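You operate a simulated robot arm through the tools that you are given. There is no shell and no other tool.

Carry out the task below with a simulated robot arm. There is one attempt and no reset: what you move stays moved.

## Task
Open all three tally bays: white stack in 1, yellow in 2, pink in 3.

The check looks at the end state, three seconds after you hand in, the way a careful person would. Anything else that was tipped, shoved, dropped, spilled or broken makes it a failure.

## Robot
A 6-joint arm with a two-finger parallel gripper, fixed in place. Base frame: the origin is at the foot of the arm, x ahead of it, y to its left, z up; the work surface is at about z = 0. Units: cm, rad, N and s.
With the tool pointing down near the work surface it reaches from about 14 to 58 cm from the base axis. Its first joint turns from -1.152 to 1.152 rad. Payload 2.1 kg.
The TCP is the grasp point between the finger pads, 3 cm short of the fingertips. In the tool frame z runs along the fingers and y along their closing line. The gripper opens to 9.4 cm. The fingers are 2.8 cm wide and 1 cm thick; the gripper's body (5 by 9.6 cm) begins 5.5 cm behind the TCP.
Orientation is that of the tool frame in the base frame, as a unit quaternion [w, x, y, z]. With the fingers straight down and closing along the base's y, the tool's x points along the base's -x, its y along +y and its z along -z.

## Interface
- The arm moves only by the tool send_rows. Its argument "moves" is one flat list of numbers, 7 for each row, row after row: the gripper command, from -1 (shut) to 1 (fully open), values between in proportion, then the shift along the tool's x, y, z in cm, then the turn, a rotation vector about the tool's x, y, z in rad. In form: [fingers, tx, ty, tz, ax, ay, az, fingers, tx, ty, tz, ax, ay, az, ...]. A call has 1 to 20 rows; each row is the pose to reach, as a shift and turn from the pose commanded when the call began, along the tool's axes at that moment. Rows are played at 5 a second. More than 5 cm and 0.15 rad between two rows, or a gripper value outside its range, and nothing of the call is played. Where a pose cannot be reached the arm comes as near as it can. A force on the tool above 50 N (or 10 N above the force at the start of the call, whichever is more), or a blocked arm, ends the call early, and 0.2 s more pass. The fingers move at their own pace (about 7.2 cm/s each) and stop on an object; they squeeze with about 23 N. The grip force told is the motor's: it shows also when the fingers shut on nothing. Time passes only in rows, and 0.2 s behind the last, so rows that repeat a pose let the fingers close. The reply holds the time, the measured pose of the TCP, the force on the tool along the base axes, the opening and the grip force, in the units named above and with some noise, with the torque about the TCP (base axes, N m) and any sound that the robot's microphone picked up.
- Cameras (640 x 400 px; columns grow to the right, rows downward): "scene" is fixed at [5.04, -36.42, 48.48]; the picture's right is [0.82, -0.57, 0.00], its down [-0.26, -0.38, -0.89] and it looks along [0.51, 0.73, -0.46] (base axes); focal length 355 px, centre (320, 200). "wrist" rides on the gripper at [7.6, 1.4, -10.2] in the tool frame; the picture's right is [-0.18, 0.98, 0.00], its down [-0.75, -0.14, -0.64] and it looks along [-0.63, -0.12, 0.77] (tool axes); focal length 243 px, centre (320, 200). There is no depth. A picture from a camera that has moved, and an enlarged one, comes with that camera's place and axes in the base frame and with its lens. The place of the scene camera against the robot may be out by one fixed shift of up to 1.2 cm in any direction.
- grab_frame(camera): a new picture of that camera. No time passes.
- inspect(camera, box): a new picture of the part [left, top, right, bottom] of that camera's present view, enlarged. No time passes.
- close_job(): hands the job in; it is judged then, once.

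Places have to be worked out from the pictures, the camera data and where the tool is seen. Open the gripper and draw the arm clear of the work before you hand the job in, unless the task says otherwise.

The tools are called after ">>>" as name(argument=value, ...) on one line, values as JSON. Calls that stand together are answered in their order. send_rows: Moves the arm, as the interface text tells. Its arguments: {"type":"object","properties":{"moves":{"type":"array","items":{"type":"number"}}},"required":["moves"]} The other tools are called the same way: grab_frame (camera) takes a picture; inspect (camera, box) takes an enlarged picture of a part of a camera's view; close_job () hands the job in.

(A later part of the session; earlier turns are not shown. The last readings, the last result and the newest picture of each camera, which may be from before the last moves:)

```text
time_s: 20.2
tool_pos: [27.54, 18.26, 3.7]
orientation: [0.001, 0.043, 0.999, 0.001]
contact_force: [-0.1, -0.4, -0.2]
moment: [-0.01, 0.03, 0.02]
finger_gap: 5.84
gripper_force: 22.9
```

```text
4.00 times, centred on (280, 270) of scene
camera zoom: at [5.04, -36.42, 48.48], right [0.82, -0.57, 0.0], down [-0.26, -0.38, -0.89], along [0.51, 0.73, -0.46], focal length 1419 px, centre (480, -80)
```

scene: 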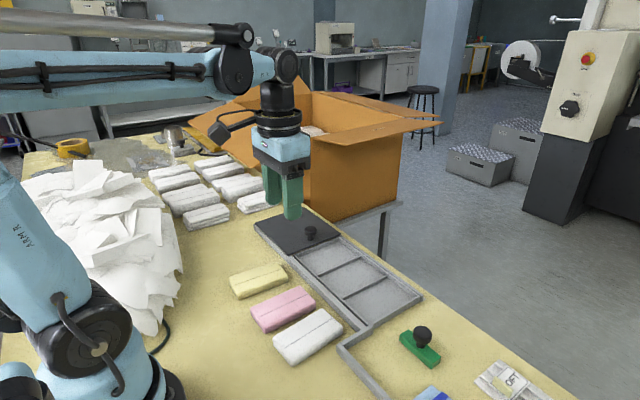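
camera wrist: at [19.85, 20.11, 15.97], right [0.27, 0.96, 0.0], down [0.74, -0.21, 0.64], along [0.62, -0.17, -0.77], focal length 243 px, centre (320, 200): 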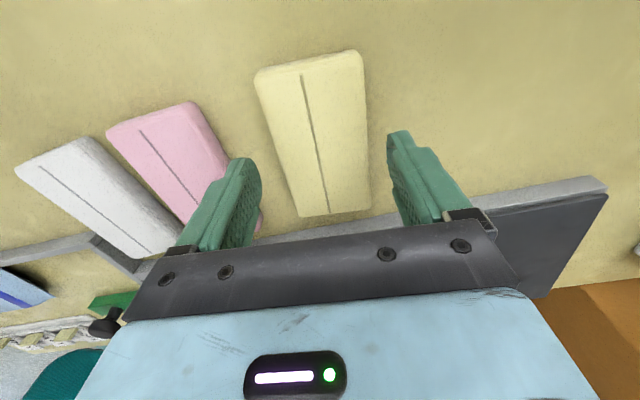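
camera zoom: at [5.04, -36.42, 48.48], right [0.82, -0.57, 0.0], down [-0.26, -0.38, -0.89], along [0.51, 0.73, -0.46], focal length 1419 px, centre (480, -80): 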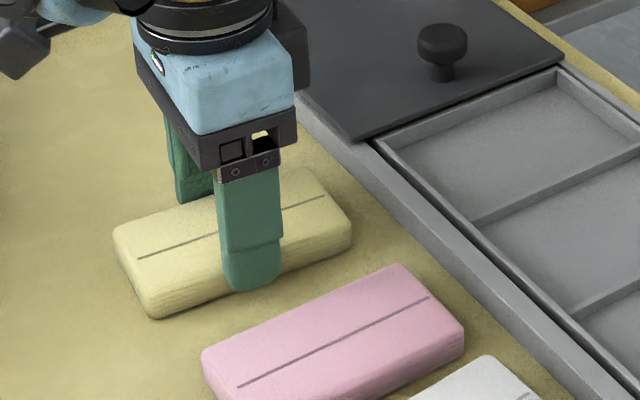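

Grip confirmed at a 5.84 cm gap. I lift straight up and check that yellow comes along level.

>>> send_rows(moves=[-0.1, 0, 0, 0, 0, 0, 0, -0.1, 0, 0, -0.5, 0, 0, 0, -0.1, 0, 0, -1.5, 0, 0, 0, -0.1, 0, 0, -3.5, 0, 0, 0, -0.1, 0, 0, -6, 0, 0, 0, -0.1, 0, 0, -6, 0, 0, 0])

>>> inspect(camera="scene", box=[200, 190, 380, 320])

>>> grab_frame(camera="wrist")

```text
time_s: 21.6
tool_pos: [27.53, 18.15, 9.85]
orientation: [0.0, 0.043, 0.999, 0.0]
contact_force: [-1.1, 0.1, -0.3]
moment: [-0.02, 0.01, 0.04]
finger_gap: 5.85
gripper_force: 22.6
```

```text
3.08 times, centred on (290, 255) of scene
camera zoom: at [5.04, -36.42, 48.48], right [0.82, -0.57, 0.0], down [-0.26, -0.38, -0.89], along [0.51, 0.73, -0.46], focal length 1092 px, centre (412, 31)
```

zoom: 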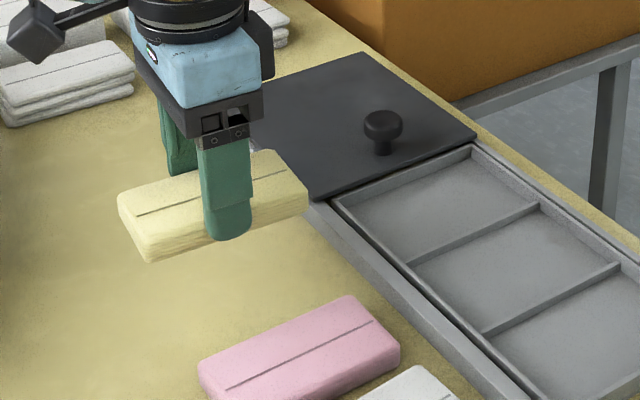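

```text
taken
camera wrist: at [19.9, 20.32, 19.96], right [0.27, 0.96, 0.0], down [0.74, -0.21, 0.64], along [0.62, -0.17, -0.77], focal length 243 px, centre (320, 200)
```

wrist: 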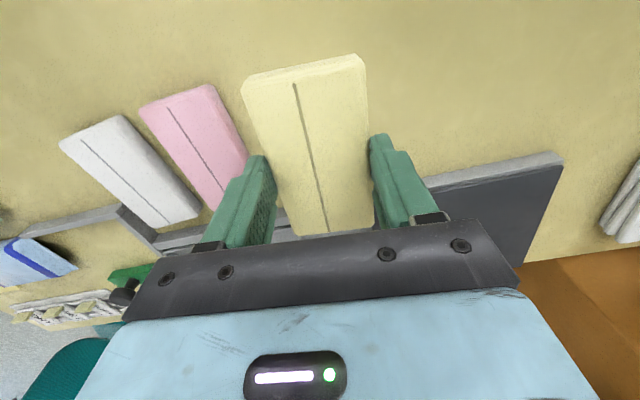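

Yellow hangs level and is held well, with its bottom at z≈6. I carry it over to above bay 2 at (43.9, 8.0) and turn it square to the tray.

>>> send_rows(moves=[-0.1, -2.5, -1.3, 0, 0, 0, -0.02, -0.1, -5.5, -2.8, 0, 0, 0, -0.04, -0.1, -8.5, -4.3, 0, 0, 0, -0.06, -0.1, -11.5, -5.8, 0, 0, 0, -0.08, -0.1, -14.5, -7.3, 0, 0, 0, -0.086, -0.1, -16.5, -8.4, 0, 0, 0, -0.086, -0.1, -17.18, -8.71, 0, 0, 0, -0.086, -0.1, -17.18, -8.71, 0, 0, 0, -0.086])

>>> grab_frame(camera="wrist")

>>> inspect(camera="scene", box=[260, 190, 440, 320])

```text
time_s: 23.4
tool_pos: [43.91, 8.02, 9.7]
orientation: [0.0, 0.0, 1.0, 0.0]
contact_force: [-0.4, -0.7, -0.3]
moment: [0.01, 0.03, -0.01]
finger_gap: 5.85
gripper_force: 23.4
```

```text
taken
camera wrist: at [36.14, 9.42, 19.77], right [0.18, 0.98, 0.0], down [0.75, -0.14, 0.64], along [0.63, -0.12, -0.77], focal length 243 px, centre (320, 200)
```

wrist: 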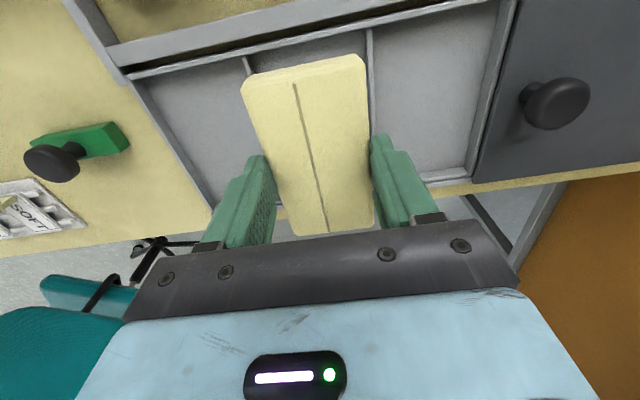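

```text
3.08 times, centred on (350, 255) of scene
camera zoom: at [5.04, -36.42, 48.48], right [0.82, -0.57, 0.0], down [-0.26, -0.38, -0.89], along [0.51, 0.73, -0.46], focal length 1092 px, centre (228, 31)
```

zoom: 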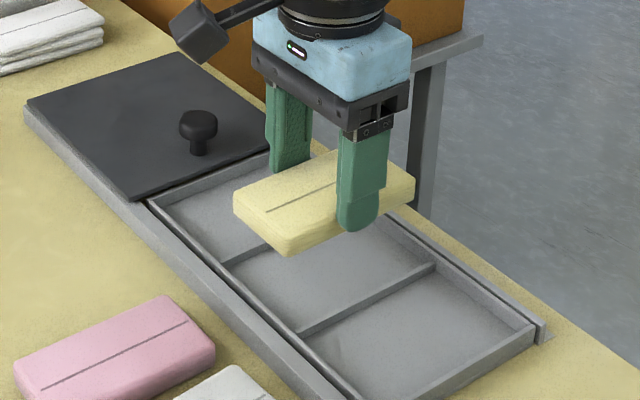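

The dividers triangulate to y≈3.86 and 12.13, so y=8.0 is centred. I zoom in to confirm the near and far walls in x before lowering.

>>> inspect(camera="wrist", box=[120, 0, 320, 125])

>>> inspect(camera="wrist", box=[340, 60, 540, 220])

>>> inspect(camera="scene", box=[310, 225, 440, 315])

```text
3.20 times, centred on (220, 62) of wrist
camera zoom: at [36.14, 9.42, 19.77], right [0.18, 0.98, 0.0], down [0.75, -0.14, 0.64], along [0.63, -0.12, -0.77], focal length 776 px, centre (640, 640)
```

zoom: 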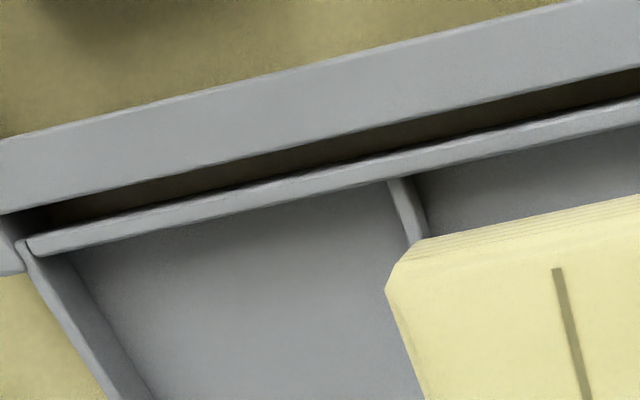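

```text
2.50 times, centred on (440, 140) of wrist
camera zoom: at [36.14, 9.42, 19.77], right [0.18, 0.98, 0.0], down [0.75, -0.14, 0.64], along [0.63, -0.12, -0.77], focal length 606 px, centre (20, 350)
```

zoom: 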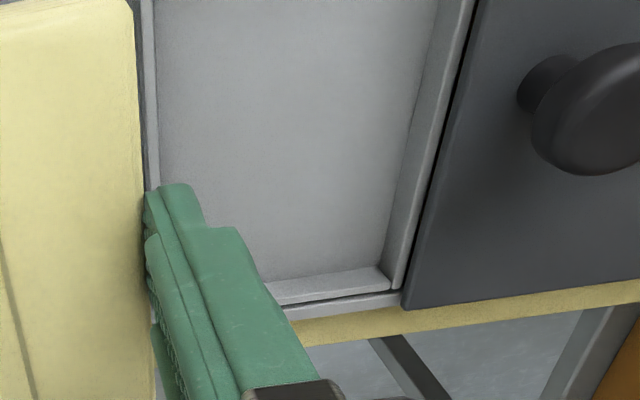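

```text
4.44 times, centred on (375, 270) of scene
camera zoom: at [5.04, -36.42, 48.48], right [0.82, -0.57, 0.0], down [-0.26, -0.38, -0.89], along [0.51, 0.73, -0.46], focal length 1577 px, centre (76, -111)
```

zoom: 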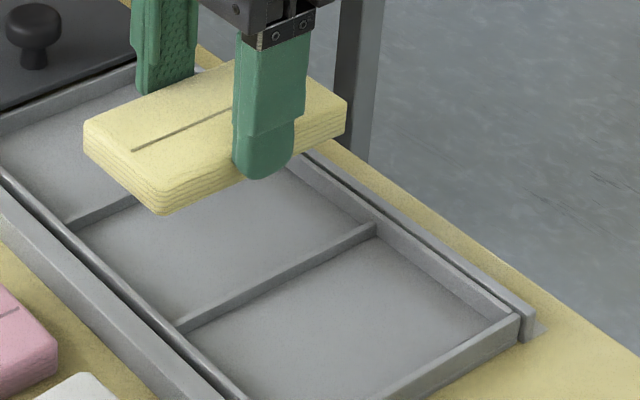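

Bay interior is x≈38.3–50.3 and the dividers are about 1 cm high, so the target is TCP (44.1, 8.0). I lower to TCP z≈4.7, which puts the stack bottom at about 1.0, and check alignment.

>>> send_rows(moves=[-0.1, -0.2, 0, 2, 0, 0, 0, -0.1, -0.2, 0, 3.6, 0, 0, 0, -0.1, -0.2, 0, 4.6, 0, 0, 0, -0.1, -0.2, 0, 5.0, 0, 0, 0, -0.1, -0.2, 0, 5.0, 0, 0, 0])

>>> grab_frame(camera="wrist")

>>> inspect(camera="scene", box=[290, 220, 430, 310])

```text
time_s: 24.6
tool_pos: [44.08, 8.13, 4.82]
orientation: [0.0, 0.0, 1.0, 0.0]
contact_force: [0.0, -0.2, -0.6]
moment: [-0.02, 0.0, 0.01]
finger_gap: 5.84
gripper_force: 23.1
```

```text
taken
camera wrist: at [36.28, 9.49, 14.78], right [0.18, 0.98, 0.0], down [0.75, -0.14, 0.64], along [0.63, -0.12, -0.77], focal length 243 px, centre (320, 200)
```

wrist: 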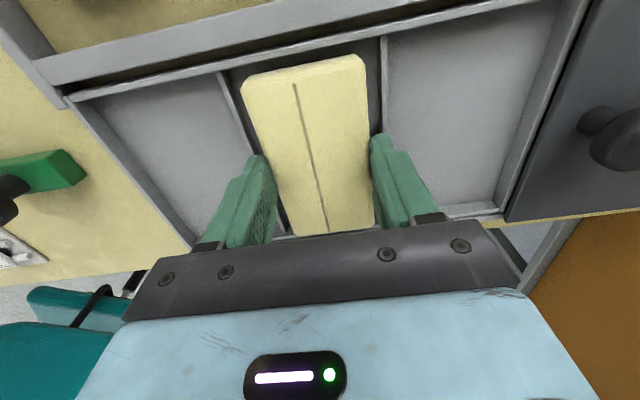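

```text
4.44 times, centred on (360, 265) of scene
camera zoom: at [5.04, -36.42, 48.48], right [0.82, -0.57, 0.0], down [-0.26, -0.38, -0.89], along [0.51, 0.73, -0.46], focal length 1577 px, centre (142, -89)
```

zoom: 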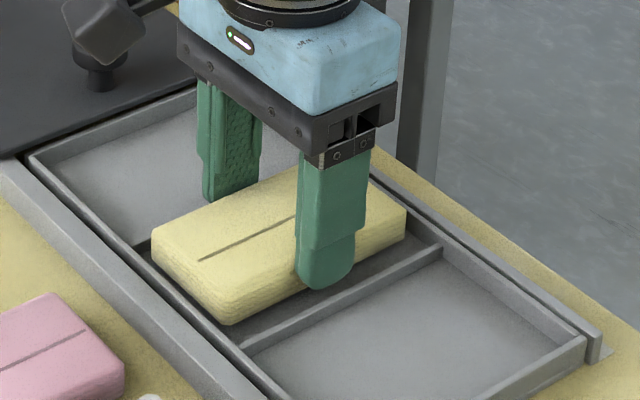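

Yellow is squarely over bay 2 with clearance all round. I lower in small steps to TCP z≈4.25, watching the vertical force.

>>> send_rows(moves=[-0.1, 0, -0.1, 0.2, 0, 0, 0, -0.1, 0, -0.1, 0.4, 0, 0, 0, -0.1, 0, -0.1, 0.55, 0, 0, 0, -0.1, 0, -0.1, 0.55, 0, 0, 0])

>>> inspect(camera="scene", box=[310, 235, 410, 300])

>>> inspect(camera="wrist", box=[200, 20, 420, 240])

```text
time_s: 25.7
tool_pos: [44.11, 7.95, 4.33]
orientation: [0.0, 0.0, 1.0, 0.0]
contact_force: [-0.6, 0.6, 13.4]
moment: [0.03, 0.01, -0.05]
finger_gap: 5.83
gripper_force: 23.1
stopped in row 4: the force on the tool passed its limit at 52 N (the readings are from after the stop); the commanded pose is now the measured one
```

```text
6.15 times, centred on (360, 268) of scene
camera zoom: at [5.04, -36.42, 48.48], right [0.82, -0.57, 0.0], down [-0.26, -0.38, -0.89], along [0.51, 0.73, -0.46], focal length 2183 px, centre (74, -215)
```

zoom: 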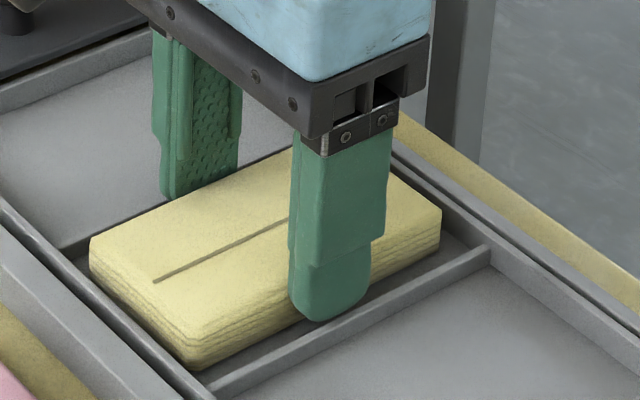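

```text
1.82 times, centred on (310, 130) of wrist
camera zoom: at [36.31, 9.37, 14.33], right [0.18, 0.98, 0.0], down [0.75, -0.14, 0.64], along [0.63, -0.12, -0.77], focal length 441 px, centre (338, 327)
```

zoom: 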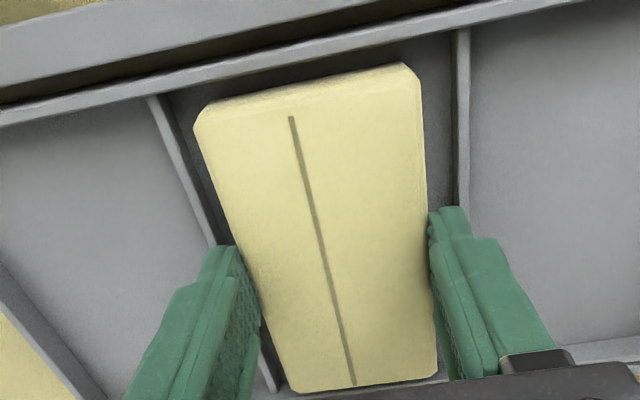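

Contact came at TCP z≈4.33: yellow has reached the bay floor. I raise 1.5 mm so the fingertips clear the divider tops, then open a little to release it.

>>> send_rows(moves=[-0.1, 0, 0, -0.15, 0, 0, 0, -0.1, 0, 0, -0.15, 0, 0, 0, 0.3, 0, 0, -0.15, 0, 0, 0, 0.36, 0, 0, -0.15, 0, 0, 0, 0.36, 0, 0, -0.15, 0, 0, 0])

>>> inspect(camera="scene", box=[310, 235, 410, 300])

>>> inspect(camera="wrist", box=[200, 20, 420, 240])

```text
time_s: 26.9
tool_pos: [44.06, 8.05, 4.41]
orientation: [0.0, 0.0, 1.0, 0.0]
contact_force: [0.2, -0.5, 0.3]
moment: [0.03, -0.03, 0.0]
finger_gap: 6.43
gripper_force: 0.1
```

```text
6.15 times, centred on (360, 268) of scene
camera zoom: at [5.04, -36.42, 48.48], right [0.82, -0.57, 0.0], down [-0.26, -0.38, -0.89], along [0.51, 0.73, -0.46], focal length 2183 px, centre (74, -215)
```

zoom: 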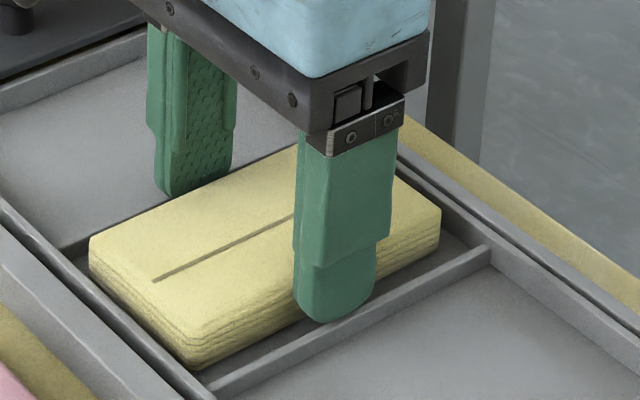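

```text
1.82 times, centred on (310, 130) of wrist
camera zoom: at [36.29, 9.39, 14.48], right [0.18, 0.98, 0.0], down [0.75, -0.14, 0.64], along [0.63, -0.12, -0.77], focal length 441 px, centre (338, 327)
```

zoom: 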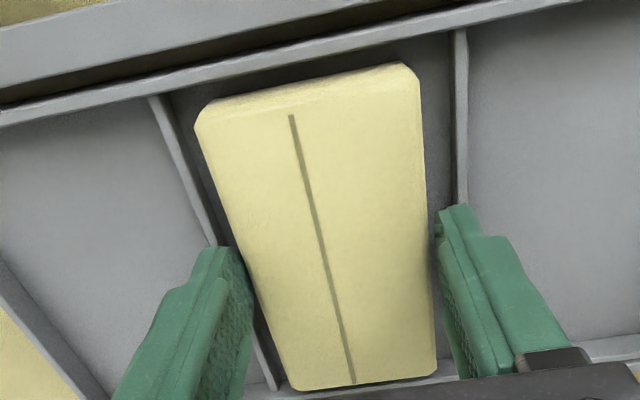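

Yellow is resting in bay 2, unmoved by the release. I rise straight up, then go to hover over pink near (27.8, 8.1).

>>> send_rows(moves=[0.36, 0, 0, -1, 0, 0, 0, 0.36, 0, 0, -4, 0, 0, 0, 0.36, 0, 0, -8, 0, 0, 0, 0.5, 4, 0, -8.5, 0, 0, 0, 0.5, 8, 0, -9, 0, 0, 0, 0.5, 12, 0, -9, 0, 0, 0, 0.5, 16.3, 0, -9, 0, 0, 0, 0.5, 16.3, 0, -9, 0, 0, 0])

>>> grab_frame(camera="wrist")

>>> inspect(camera="wrist", box=[200, 20, 420, 180])

>>> inspect(camera="scene", box=[230, 210, 430, 370])

```text
time_s: 28.7
tool_pos: [27.54, 7.96, 13.5]
orientation: [0.0, 0.0, 1.0, 0.0]
contact_force: [-0.1, 0.1, 0.0]
moment: [-0.02, -0.02, -0.03]
finger_gap: 7.03
gripper_force: 0.1
```

```text
taken
camera wrist: at [19.85, 9.28, 23.64], right [0.18, 0.98, 0.0], down [0.75, -0.14, 0.64], along [0.63, -0.12, -0.77], focal length 243 px, centre (320, 200)
```

wrist: 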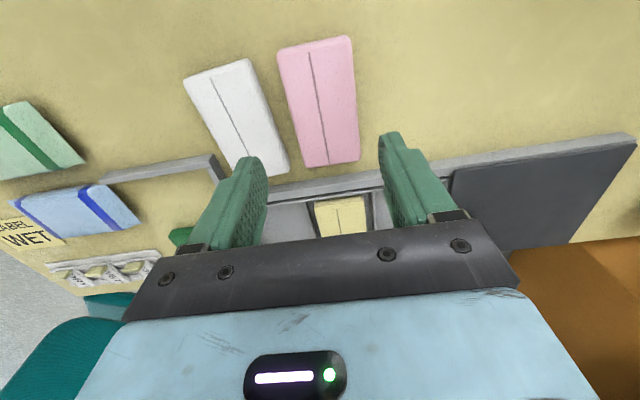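

```text
2.50 times, centred on (310, 100) of wrist
camera zoom: at [19.85, 9.28, 23.64], right [0.18, 0.98, 0.0], down [0.75, -0.14, 0.64], along [0.63, -0.12, -0.77], focal length 606 px, centre (345, 450)
```

zoom: 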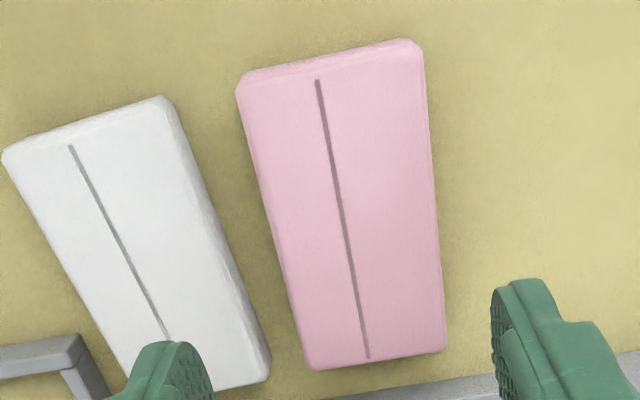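

```text
2.50 times, centred on (330, 290) of scene
camera zoom: at [5.04, -36.42, 48.48], right [0.82, -0.57, 0.0], down [-0.26, -0.38, -0.89], along [0.51, 0.73, -0.46], focal length 887 px, centre (295, -25)
```

zoom: 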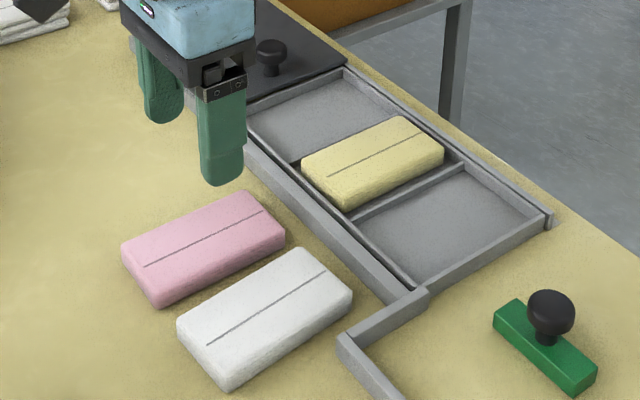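

Pink is centred near (27.9, 8.1) and almost square. White's edge is about 1.9 cm away on the -y side, so I narrow the gap to about 6.9 cm to thread the finger between them. I descend halfway and check first.

>>> send_rows(moves=[0.47, -0.25, 0.25, 3, 0, 0, 0, 0.47, -0.25, 0.25, 6, 0, 0, 0, 0.47, -0.25, 0.25, 8, 0, 0, 0, 0.47, -0.25, 0.25, 8, 0, 0, 0])

>>> grab_frame(camera="wrist")

>>> inspect(camera="scene", box=[230, 250, 370, 370])

>>> inspect(camera="wrist", box=[180, 40, 440, 250])

```text
time_s: 29.7
tool_pos: [28.04, 7.99, 5.52]
orientation: [0.0, 0.0, 1.0, 0.0]
contact_force: [0.5, -0.9, 0.4]
moment: [-0.01, -0.03, 0.0]
finger_gap: 6.94
gripper_force: 0.1
```

```text
taken
camera wrist: at [20.28, 9.39, 15.53], right [0.18, 0.98, 0.0], down [0.75, -0.14, 0.64], along [0.63, -0.12, -0.77], focal length 243 px, centre (320, 200)
```

wrist: 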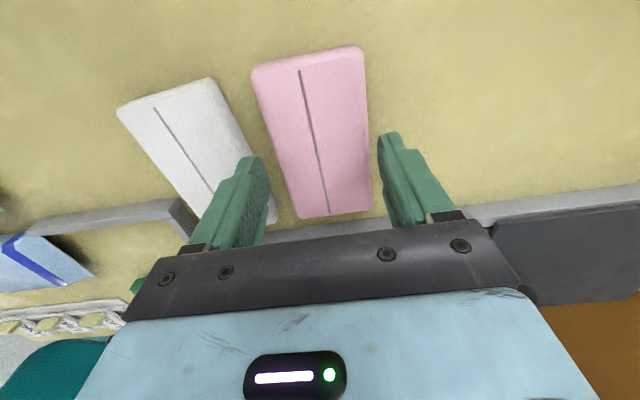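

```text
3.33 times, centred on (300, 310) of scene
camera zoom: at [5.04, -36.42, 48.48], right [0.82, -0.57, 0.0], down [-0.26, -0.38, -0.89], along [0.51, 0.73, -0.46], focal length 1183 px, centre (387, -167)
```

zoom: 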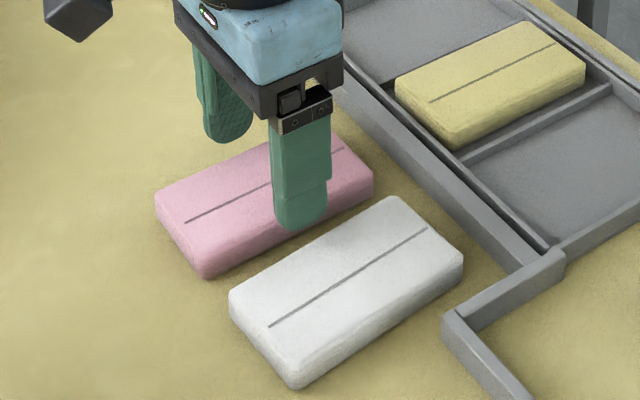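

```text
1.90 times, centred on (310, 145) of wrist
camera zoom: at [20.28, 9.39, 15.53], right [0.18, 0.98, 0.0], down [0.75, -0.14, 0.64], along [0.63, -0.12, -0.77], focal length 462 px, centre (339, 305)
```

zoom: 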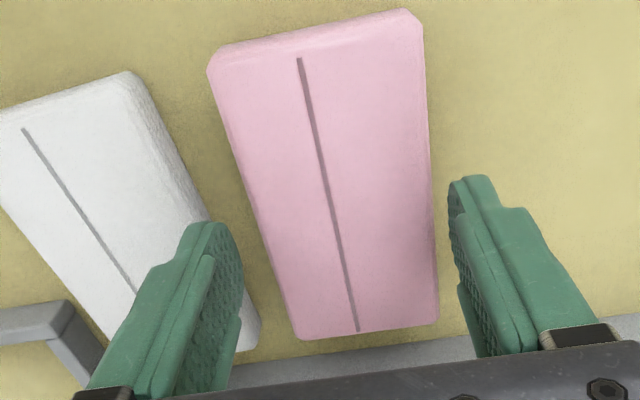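

At the fingers, white's edge is at y≈3.5 and pink's at 5.23. I shift to TCP (27.0, 8.25) with a 6.8 cm gap so the finger is centred between them, and verify before lowering further.

>>> send_rows(moves=[0.445, 0.6, 0.26, 0, 0, 0, 0, 0.445, 1.04, 0.26, 0.3, 0, 0, 0, 0.445, 1.04, 0.26, 0.6, 0, 0, 0, 0.445, 1.04, 0.26, 0.6, 0, 0, 0])

>>> inspect(camera="scene", box=[250, 260, 350, 340])

>>> inspect(camera="wrist", box=[180, 40, 440, 250])

```text
time_s: 30.7
tool_pos: [27.02, 8.44, 4.86]
orientation: [0.0, 0.0, 1.0, 0.0]
contact_force: [0.3, -0.3, 0.2]
moment: [-0.01, 0.0, 0.02]
finger_gap: 6.79
gripper_force: 0.0
```

```text
5.00 times, centred on (300, 300) of scene
camera zoom: at [5.04, -36.42, 48.48], right [0.82, -0.57, 0.0], down [-0.26, -0.38, -0.89], along [0.51, 0.73, -0.46], focal length 1774 px, centre (420, -300)
```

zoom: 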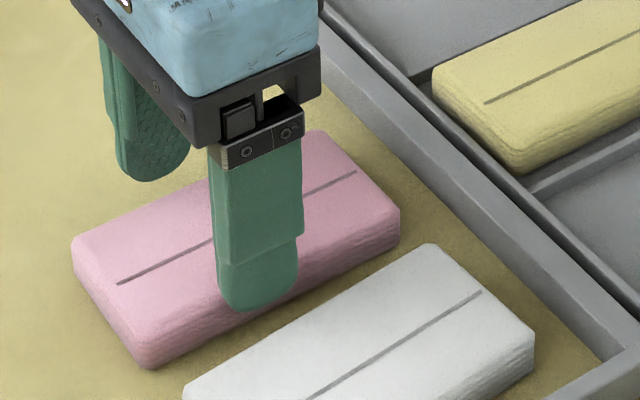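

```text
1.90 times, centred on (310, 145) of wrist
camera zoom: at [19.23, 9.9, 14.91], right [0.18, 0.98, 0.0], down [0.75, -0.14, 0.64], along [0.63, -0.12, -0.77], focal length 462 px, centre (339, 305)
```

zoom: 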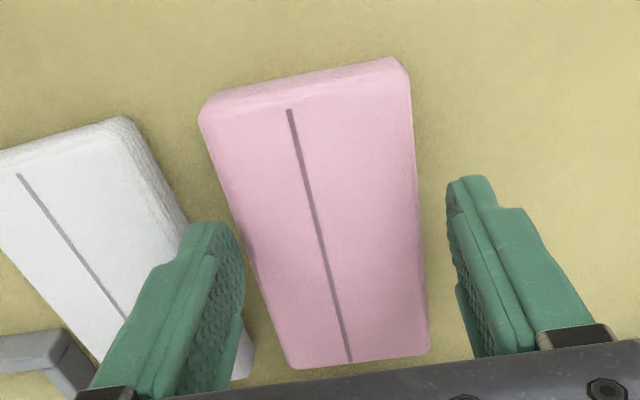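

At tip height the TCP sits 0.23 cm too far toward +y relative to pink. I shift -0.17 cm to centre the left finger in the gap, lower to tips z≈0.7 and close.

>>> send_rows(moves=[0.445, 0, -0.17, 0, 0, 0, 0, 0.445, 0, -0.17, 0.5, 0, 0, 0, 0.445, 0, -0.17, 1.15, 0, 0, 0, 0.445, 0, -0.17, 1.15, 0, 0, 0])

>>> inspect(camera="scene", box=[250, 260, 350, 340])

>>> inspect(camera="wrist", box=[180, 40, 440, 250])

```text
time_s: 31.7
tool_pos: [26.94, 8.16, 3.53]
orientation: [0.0, 0.0, 1.0, 0.0]
contact_force: [-0.7, 0.0, 0.1]
moment: [0.0, -0.02, 0.02]
finger_gap: 6.8
gripper_force: 0.0
```

```text
5.00 times, centred on (300, 300) of scene
camera zoom: at [5.04, -36.42, 48.48], right [0.82, -0.57, 0.0], down [-0.26, -0.38, -0.89], along [0.51, 0.73, -0.46], focal length 1774 px, centre (420, -300)
```

zoom: 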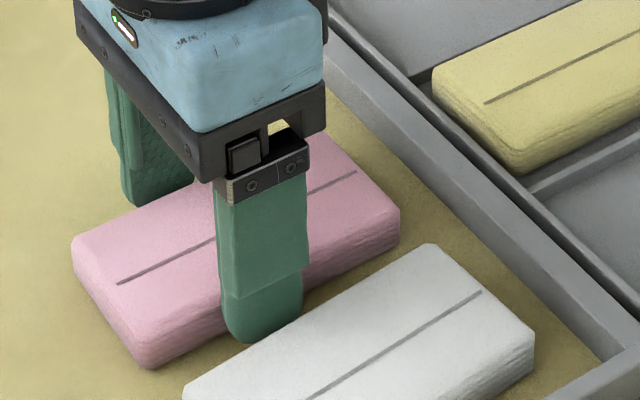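

```text
1.90 times, centred on (310, 145) of wrist
camera zoom: at [19.21, 9.62, 13.66], right [0.18, 0.98, 0.0], down [0.75, -0.14, 0.64], along [0.63, -0.12, -0.77], focal length 462 px, centre (339, 305)
```

zoom: 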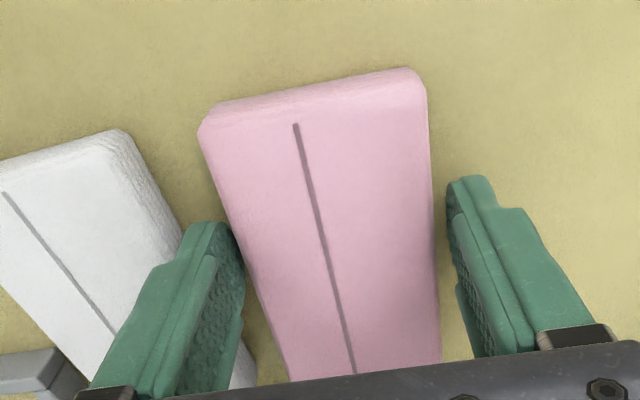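

Both fingers are down beside pink without touching anything. I raise 1.5 mm to match the grip height used for yellow and close.

>>> send_rows(moves=[0.445, 0, 0, -0.15, 0, 0, 0, 0.3, 0, 0, -0.15, 0, 0, 0, 0.1, 0, 0, -0.15, 0, 0, 0, -0.1, 0, 0, -0.15, 0, 0, 0, -0.1, 0, 0, -0.15, 0, 0, 0])

>>> inspect(camera="scene", box=[250, 260, 350, 340])

```text
time_s: 32.9
tool_pos: [26.94, 8.21, 3.75]
orientation: [0.0, 0.001, 1.0, -0.001]
contact_force: [0.5, 0.0, 0.7]
moment: [0.05, 0.0, 0.02]
finger_gap: 5.85
gripper_force: 22.8
```

```text
5.00 times, centred on (300, 300) of scene
camera zoom: at [5.04, -36.42, 48.48], right [0.82, -0.57, 0.0], down [-0.26, -0.38, -0.89], along [0.51, 0.73, -0.46], focal length 1774 px, centre (420, -300)
```

zoom: 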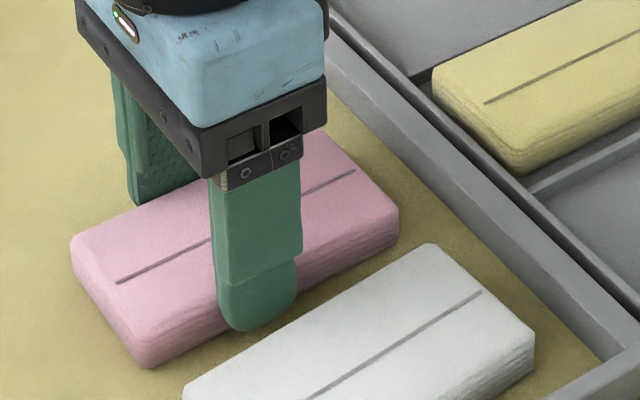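

Pink is gripped. I lift straight up about 7.5 cm and check.

>>> send_rows(moves=[-0.1, 0, 0, -0.5, 0, 0, 0, -0.1, 0, 0, -1.5, 0, 0, 0, -0.1, 0, 0, -3.5, 0, 0, 0, -0.1, 0, 0, -6, 0, 0, 0, -0.1, 0, 0, -7.5, 0, 0, 0, -0.1, 0, 0, -7.5, 0, 0, 0])

>>> grab_frame(camera="scene")

>>> grab_frame(camera="wrist")

```text
time_s: 34.3
tool_pos: [26.85, 8.3, 11.31]
orientation: [0.0, -0.001, 1.0, 0.0]
contact_force: [-0.3, -0.2, -0.7]
moment: [-0.01, -0.01, 0.01]
finger_gap: 5.86
gripper_force: 23.1
```

```text
taken
```

scene: 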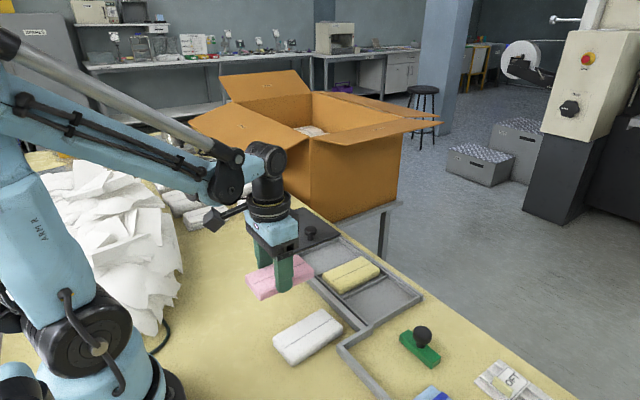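

```text
taken
camera wrist: at [19.07, 9.76, 21.39], right [0.18, 0.98, 0.0], down [0.75, -0.14, 0.64], along [0.63, -0.12, -0.77], focal length 243 px, centre (320, 200)
```

wrist: 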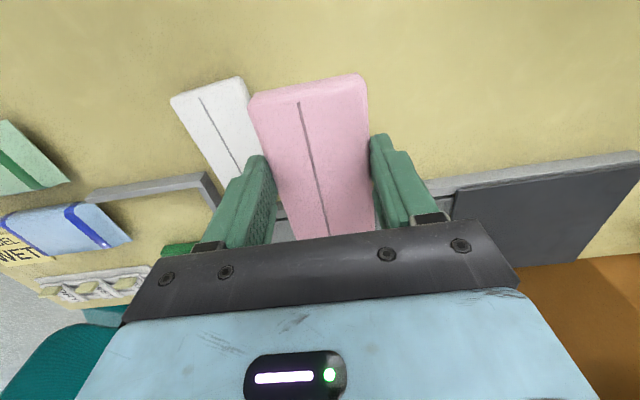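

Pink is held level and its centre is about 1.0 cm ahead of the TCP. I carry it over to above bay 3, with TCP at (43.2, 15.95) and a slight bias away from the lid edge.

>>> send_rows(moves=[-0.1, -2, 1, 0, 0, 0, 0, -0.1, -5, 2.4, 0, 0, 0, 0, -0.1, -8, 3.8, 0, 0, 0, 0, -0.1, -11, 5.2, 0, 0, 0, 0, -0.1, -14, 6.6, 0, 0, 0, 0, -0.1, -16, 7.5, 0.7, 0, 0, 0, -0.1, -16.35, 7.65, 1.5, 0, 0, 0, -0.1, -16.35, 7.65, 1.5, 0, 0, 0])

>>> grab_frame(camera="wrist")

>>> inspect(camera="wrist", box=[180, 0, 460, 175])

>>> inspect(camera="scene", box=[240, 180, 440, 310])

```text
time_s: 36.1
tool_pos: [43.26, 16.05, 9.75]
orientation: [0.001, 0.0, 1.0, 0.0]
contact_force: [0.8, 0.0, 0.1]
moment: [0.0, 0.01, 0.04]
finger_gap: 5.86
gripper_force: 23.0
```

```text
taken
camera wrist: at [35.56, 17.42, 19.89], right [0.18, 0.98, 0.0], down [0.75, -0.14, 0.64], along [0.63, -0.12, -0.77], focal length 243 px, centre (320, 200)
```

wrist: 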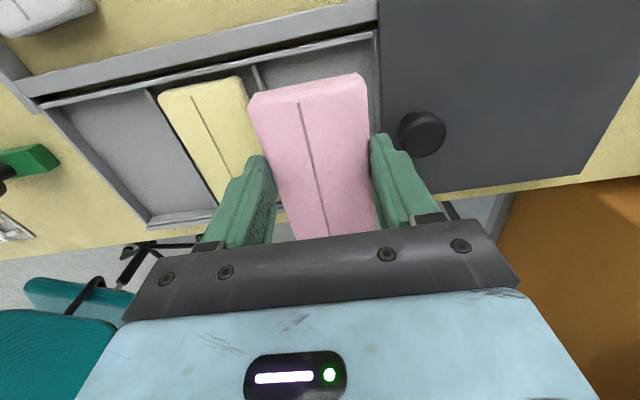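

```text
2.29 times, centred on (320, 88) of wrist
camera zoom: at [35.56, 17.42, 19.89], right [0.18, 0.98, 0.0], down [0.75, -0.14, 0.64], along [0.63, -0.12, -0.77], focal length 555 px, centre (320, 457)
```

zoom: 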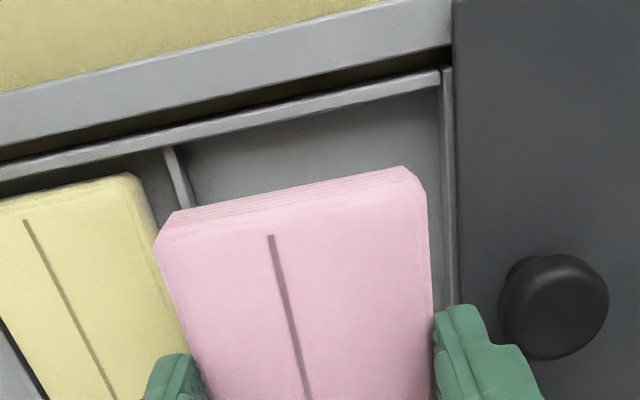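

```text
3.08 times, centred on (340, 245) of scene
camera zoom: at [5.04, -36.42, 48.48], right [0.82, -0.57, 0.0], down [-0.26, -0.38, -0.89], along [0.51, 0.73, -0.46], focal length 1092 px, centre (258, 62)
```

zoom: 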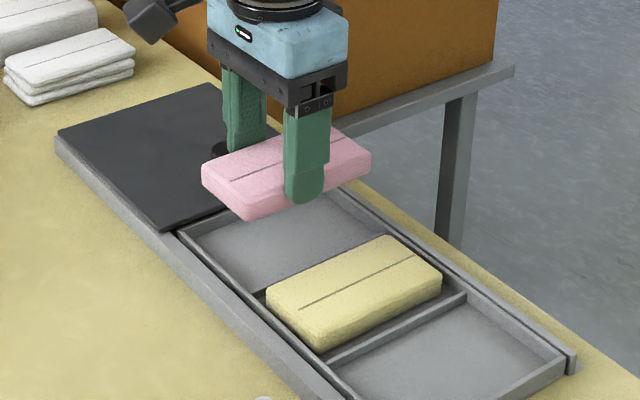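

Pink spans x≈38.8–49.5, y≈13.2–18.9 over bay 3, whose interior is x 38.2–50.3, y 12.4–20.2. That fits, and the knob and lid edge are clear, so I lower to just above the walls.

>>> send_rows(moves=[-0.1, -0.1, 0, 2, 0, 0, 0, -0.1, -0.1, 0, 3.6, 0, 0, 0, -0.1, -0.1, 0, 4.6, 0, 0, 0, -0.1, -0.1, 0, 4.9, 0, 0, 0, -0.1, -0.1, 0, 4.9, 0, 0, 0])

>>> inspect(camera="wrist", box=[180, 0, 480, 250])

>>> inspect(camera="scene", box=[270, 200, 400, 290])

```text
time_s: 37.3
tool_pos: [43.45, 15.87, 4.87]
orientation: [-0.001, -0.001, 1.0, 0.001]
contact_force: [-0.8, 0.5, -0.1]
moment: [0.01, 0.02, 0.03]
finger_gap: 5.86
gripper_force: 23.2
```

```text
1.60 times, centred on (330, 125) of wrist
camera zoom: at [35.71, 17.35, 14.94], right [0.18, 0.98, 0.0], down [0.75, -0.14, 0.64], along [0.63, -0.12, -0.77], focal length 388 px, centre (304, 320)
```

zoom: 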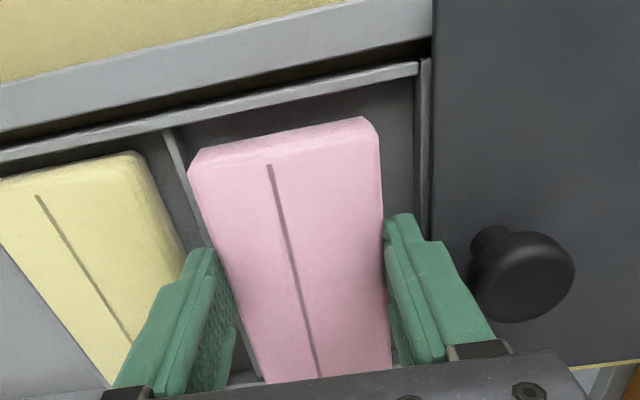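

```text
4.44 times, centred on (335, 245) of scene
camera zoom: at [5.04, -36.42, 48.48], right [0.82, -0.57, 0.0], down [-0.26, -0.38, -0.89], along [0.51, 0.73, -0.46], focal length 1577 px, centre (253, 0)
```

zoom: 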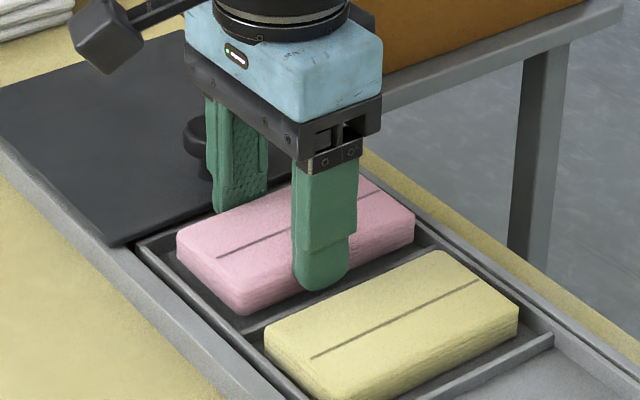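

Alignment is good. I lower in small steps toward the expected floor contact at TCP z≈4.35.

>>> send_rows(moves=[-0.1, 0, 0, 0.2, 0, 0, 0, -0.1, 0, 0, 0.35, 0, 0, 0, -0.1, 0, 0, 0.45, 0, 0, 0, -0.1, 0, 0, 0.45, 0, 0, 0])

>>> inspect(camera="scene", box=[280, 215, 380, 285])

```text
time_s: 38.3
tool_pos: [43.29, 15.98, 4.47]
orientation: [0.0, 0.0, 1.0, 0.0]
contact_force: [-0.4, -1.1, -0.6]
moment: [-0.01, -0.02, -0.05]
finger_gap: 5.86
gripper_force: 23.4
```

```text
5.71 times, centred on (330, 250) of scene
camera zoom: at [5.04, -36.42, 48.48], right [0.82, -0.57, 0.0], down [-0.26, -0.38, -0.89], along [0.51, 0.73, -0.46], focal length 2027 px, centre (263, -86)
```

zoom: 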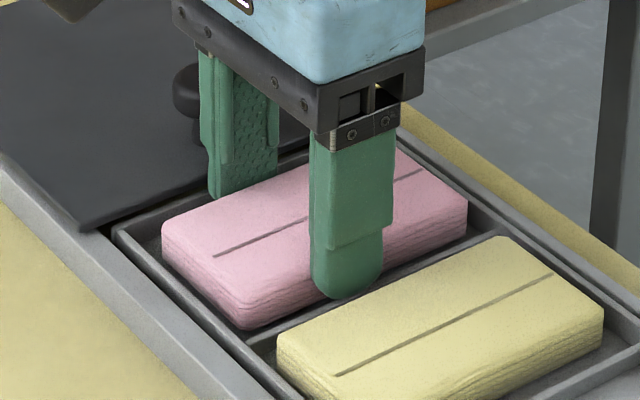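

There's no contact yet and the bottom is about 1 mm above the floor, with the tips safely above the dividers. I release here with a small opening.

>>> send_rows(moves=[-0.1, 0, 0, 0.05, 0, 0, 0, 0.1, 0, 0, 0.05, 0, 0, 0, 0.3, 0, 0, 0.05, 0, 0, 0, 0.36, 0, 0, 0.05, 0, 0, 0, 0.36, 0, 0, 0, 0, 0, 0])

>>> inspect(camera="scene", box=[280, 215, 380, 285])

>>> inspect(camera="wrist", box=[180, 0, 480, 250])

```text
time_s: 39.5
tool_pos: [43.35, 15.77, 4.43]
orientation: [0.0, 0.0, 1.0, 0.0]
contact_force: [-0.3, -0.3, -0.3]
moment: [0.02, -0.01, -0.01]
finger_gap: 6.43
gripper_force: 0.0
```

```text
5.71 times, centred on (330, 250) of scene
camera zoom: at [5.04, -36.42, 48.48], right [0.82, -0.57, 0.0], down [-0.26, -0.38, -0.89], along [0.51, 0.73, -0.46], focal length 2027 px, centre (263, -86)
```

zoom: 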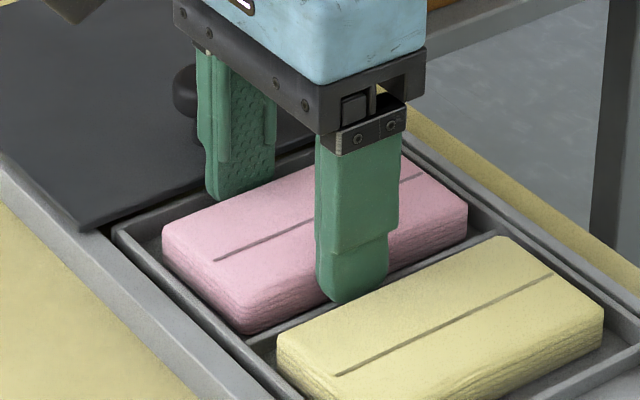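

```text
1.60 times, centred on (330, 125) of wrist
camera zoom: at [35.63, 17.33, 14.45], right [0.18, 0.98, 0.0], down [0.75, -0.14, 0.64], along [0.63, -0.12, -0.77], focal length 388 px, centre (304, 320)
```

zoom: 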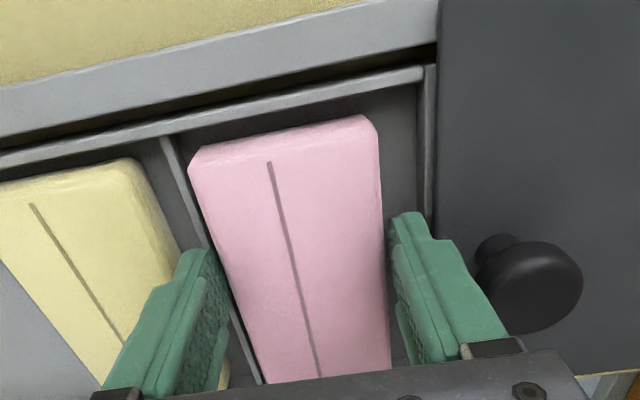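

Pink rests in bay 3 and didn't move on release. I rise straight up and travel to hover over white at about (27.3, 0.2).

>>> send_rows(moves=[0.36, 0, 0, -1, 0, 0, 0, 0.36, 0, 0, -4, 0, 0, 0, 0.36, 0, 0, -8, 0, 0, 0, 0.6, 2.5, -2.5, -9, 0, 0, 0, 0.7, 5.5, -5.3, -9, 0, 0, -0.02, 0.7, 8.5, -8.2, -9, 0, 0, -0.03, 0.7, 11.5, -11, -9, 0, 0, -0.05, 0.7, 14, -13.7, -9, 0, 0, -0.06, 0.7, 16.05, -15.65, -9, 0, 0, -0.06, 0.7, 16.05, -15.65, -9, 0, 0, -0.06])

>>> grab_frame(camera="wrist")

>>> inspect(camera="wrist", box=[200, 20, 420, 200])

>>> inspect(camera="scene", box=[240, 220, 440, 370])

```text
time_s: 41.7
tool_pos: [27.16, 0.48, 13.57]
orientation: [0.0, -0.03, 1.0, 0.0]
contact_force: [-0.1, 1.2, 0.0]
moment: [-0.02, 0.01, -0.02]
finger_gap: 7.99
gripper_force: 0.1
```

```text
taken
camera wrist: at [19.35, 1.42, 23.49], right [0.12, 0.99, 0.0], down [0.76, -0.09, 0.64], along [0.64, -0.08, -0.77], focal length 243 px, centre (320, 200)
```

wrist: 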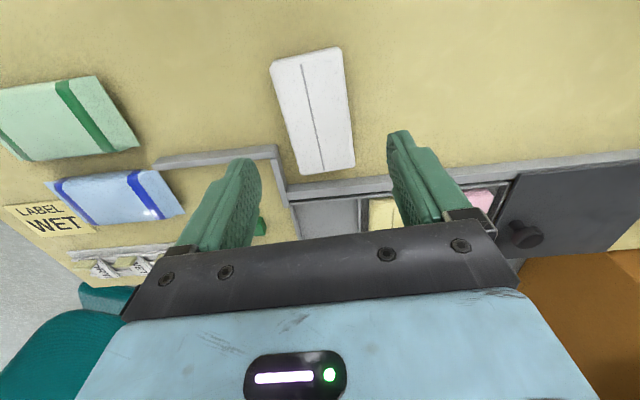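

```text
2.22 times, centred on (310, 110) of wrist
camera zoom: at [19.35, 1.42, 23.49], right [0.12, 0.99, 0.0], down [0.76, -0.09, 0.64], along [0.64, -0.08, -0.77], focal length 539 px, centre (342, 400)
```

zoom: 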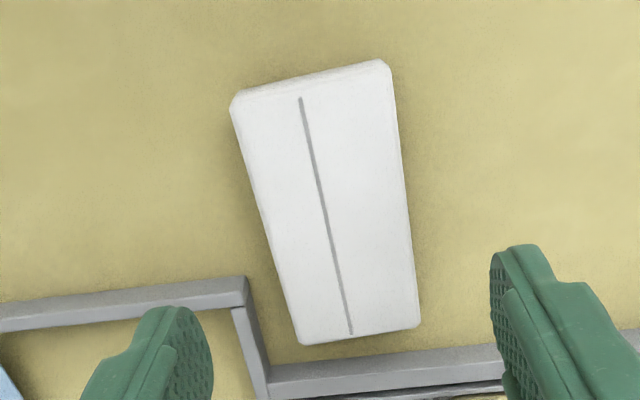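

```text
2.67 times, centred on (340, 295) of scene
camera zoom: at [5.04, -36.42, 48.48], right [0.82, -0.57, 0.0], down [-0.26, -0.38, -0.89], along [0.51, 0.73, -0.46], focal length 946 px, centre (267, -53)
```

zoom: 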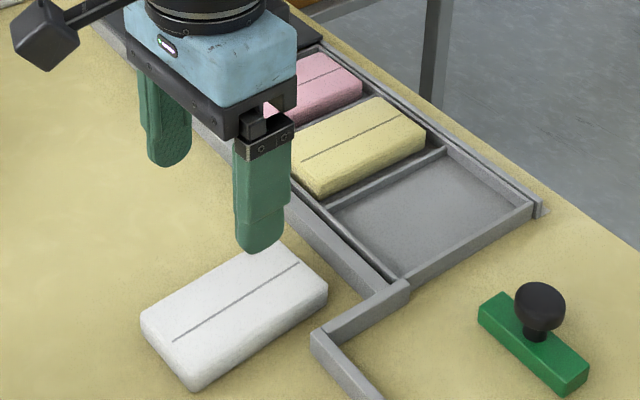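

White is centred near (28.3, 0.0) and turned about +0.07 rad. The fence corner is at (30.2, -4.3), so gripping at x≈27.2 keeps the -y finger 1.5 cm clear of it. I descend partway and check.

>>> send_rows(moves=[0.57, -0.1, -0.5, 3, 0, 0, -0.01, 0.57, -0.1, -0.5, 6, 0, 0, -0.01, 0.57, -0.1, -0.5, 8, 0, 0, -0.01, 0.57, -0.1, -0.5, 8, 0, 0, -0.01])

>>> inspect(camera="wrist", box=[180, 40, 440, 250])

>>> inspect(camera="scene", box=[260, 270, 400, 380])

```text
time_s: 42.7
tool_pos: [27.28, -0.27, 5.29]
orientation: [0.001, -0.035, 0.999, 0.0]
contact_force: [-0.7, 0.0, -1.1]
moment: [0.01, -0.01, 0.0]
finger_gap: 7.37
gripper_force: 0.0
```

```text
1.90 times, centred on (310, 145) of wrist
camera zoom: at [19.5, 0.78, 15.45], right [0.12, 0.99, 0.0], down [0.76, -0.09, 0.64], along [0.64, -0.07, -0.77], focal length 462 px, centre (339, 305)
```

zoom: 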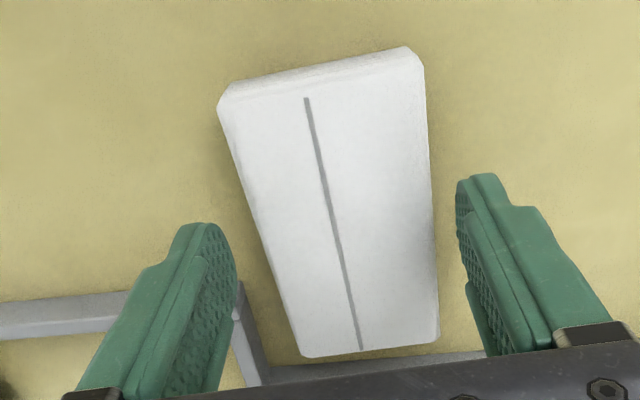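

```text
3.64 times, centred on (330, 325) of scene
camera zoom: at [5.04, -36.42, 48.48], right [0.82, -0.57, 0.0], down [-0.26, -0.38, -0.89], along [0.51, 0.73, -0.46], focal length 1290 px, centre (284, -254)
```

zoom: 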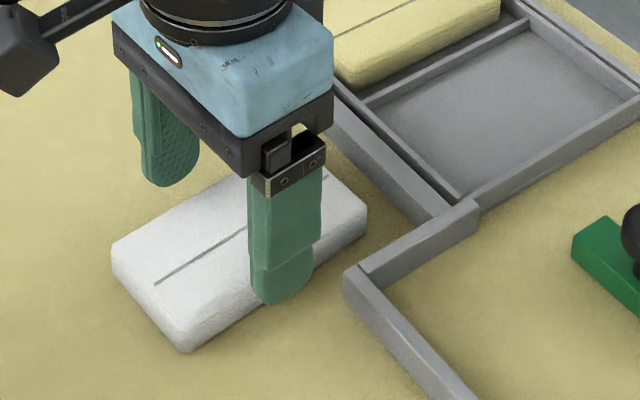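

White is centred between the fingers and the fence is clear. I lower to tips z≈0.7 and close.

>>> send_rows(moves=[0.57, 0, 0, 0.8, 0, 0, 0, 0.57, 0, 0, 1.55, 0, 0, 0, 0.57, 0, 0, 1.55, 0, 0, 0, 0.3, 0, 0, 1.55, 0, 0, 0, 0.1, 0, 0, 1.55, 0, 0, 0, -0.1, 0, 0, 1.55, 0, 0, 0, -0.1, 0, 0, 1.55, 0, 0, 0])

>>> inspect(camera="scene", box=[260, 270, 400, 380])

```text
time_s: 44.3
tool_pos: [27.51, -0.08, 4.01]
orientation: [0.0, -0.035, 0.999, -0.001]
contact_force: [-0.6, -0.7, -0.9]
moment: [-0.03, 0.03, -0.01]
finger_gap: 5.87
gripper_force: 22.8
```

```text
3.64 times, centred on (330, 325) of scene
camera zoom: at [5.04, -36.42, 48.48], right [0.82, -0.57, 0.0], down [-0.26, -0.38, -0.89], along [0.51, 0.73, -0.46], focal length 1290 px, centre (284, -254)
```

zoom: 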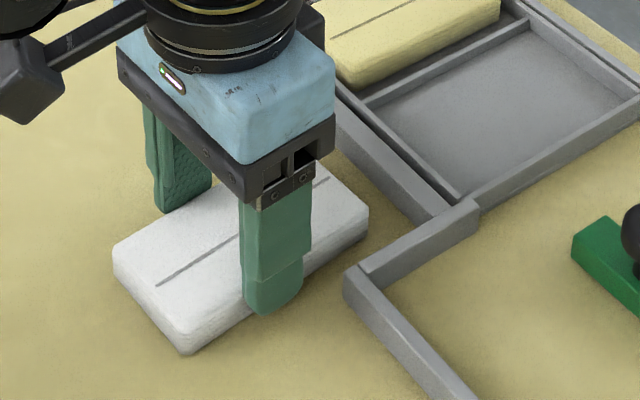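

The grip reads 5.87 cm, but z reads 4.0, a bit higher than expected. I hold one row to re-read the pose before lifting.

>>> send_rows(moves=[-0.1, 0, 0, 0, 0, 0, 0, -0.1, 0, 0, 0, 0, 0, 0])

>>> inspect(camera="wrist", box=[180, 40, 440, 250])

>>> inspect(camera="scene", box=[280, 300, 350, 350])

```text
time_s: 44.9
tool_pos: [27.52, -0.16, 3.96]
orientation: [0.0, -0.035, 0.999, 0.0]
contact_force: [-0.2, -0.1, 0.7]
moment: [0.0, -0.01, -0.02]
finger_gap: 5.86
gripper_force: 23.2
```

```text
1.90 times, centred on (310, 145) of wrist
camera zoom: at [19.62, 0.79, 13.98], right [0.12, 0.99, 0.0], down [0.76, -0.09, 0.64], along [0.64, -0.07, -0.77], focal length 462 px, centre (339, 305)
```

zoom: 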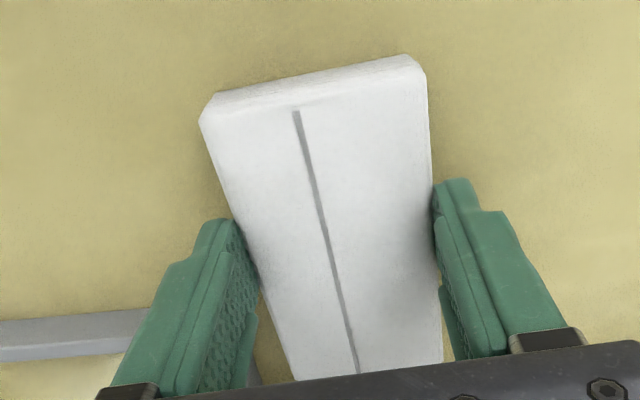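

```text
8.00 times, centred on (315, 325) of scene
camera zoom: at [5.04, -36.42, 48.48], right [0.82, -0.57, 0.0], down [-0.26, -0.38, -0.89], along [0.51, 0.73, -0.46], focal length 2838 px, centre (360, -800)
```

zoom: 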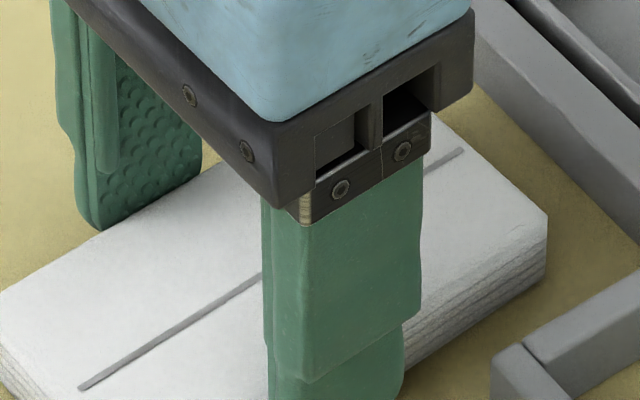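

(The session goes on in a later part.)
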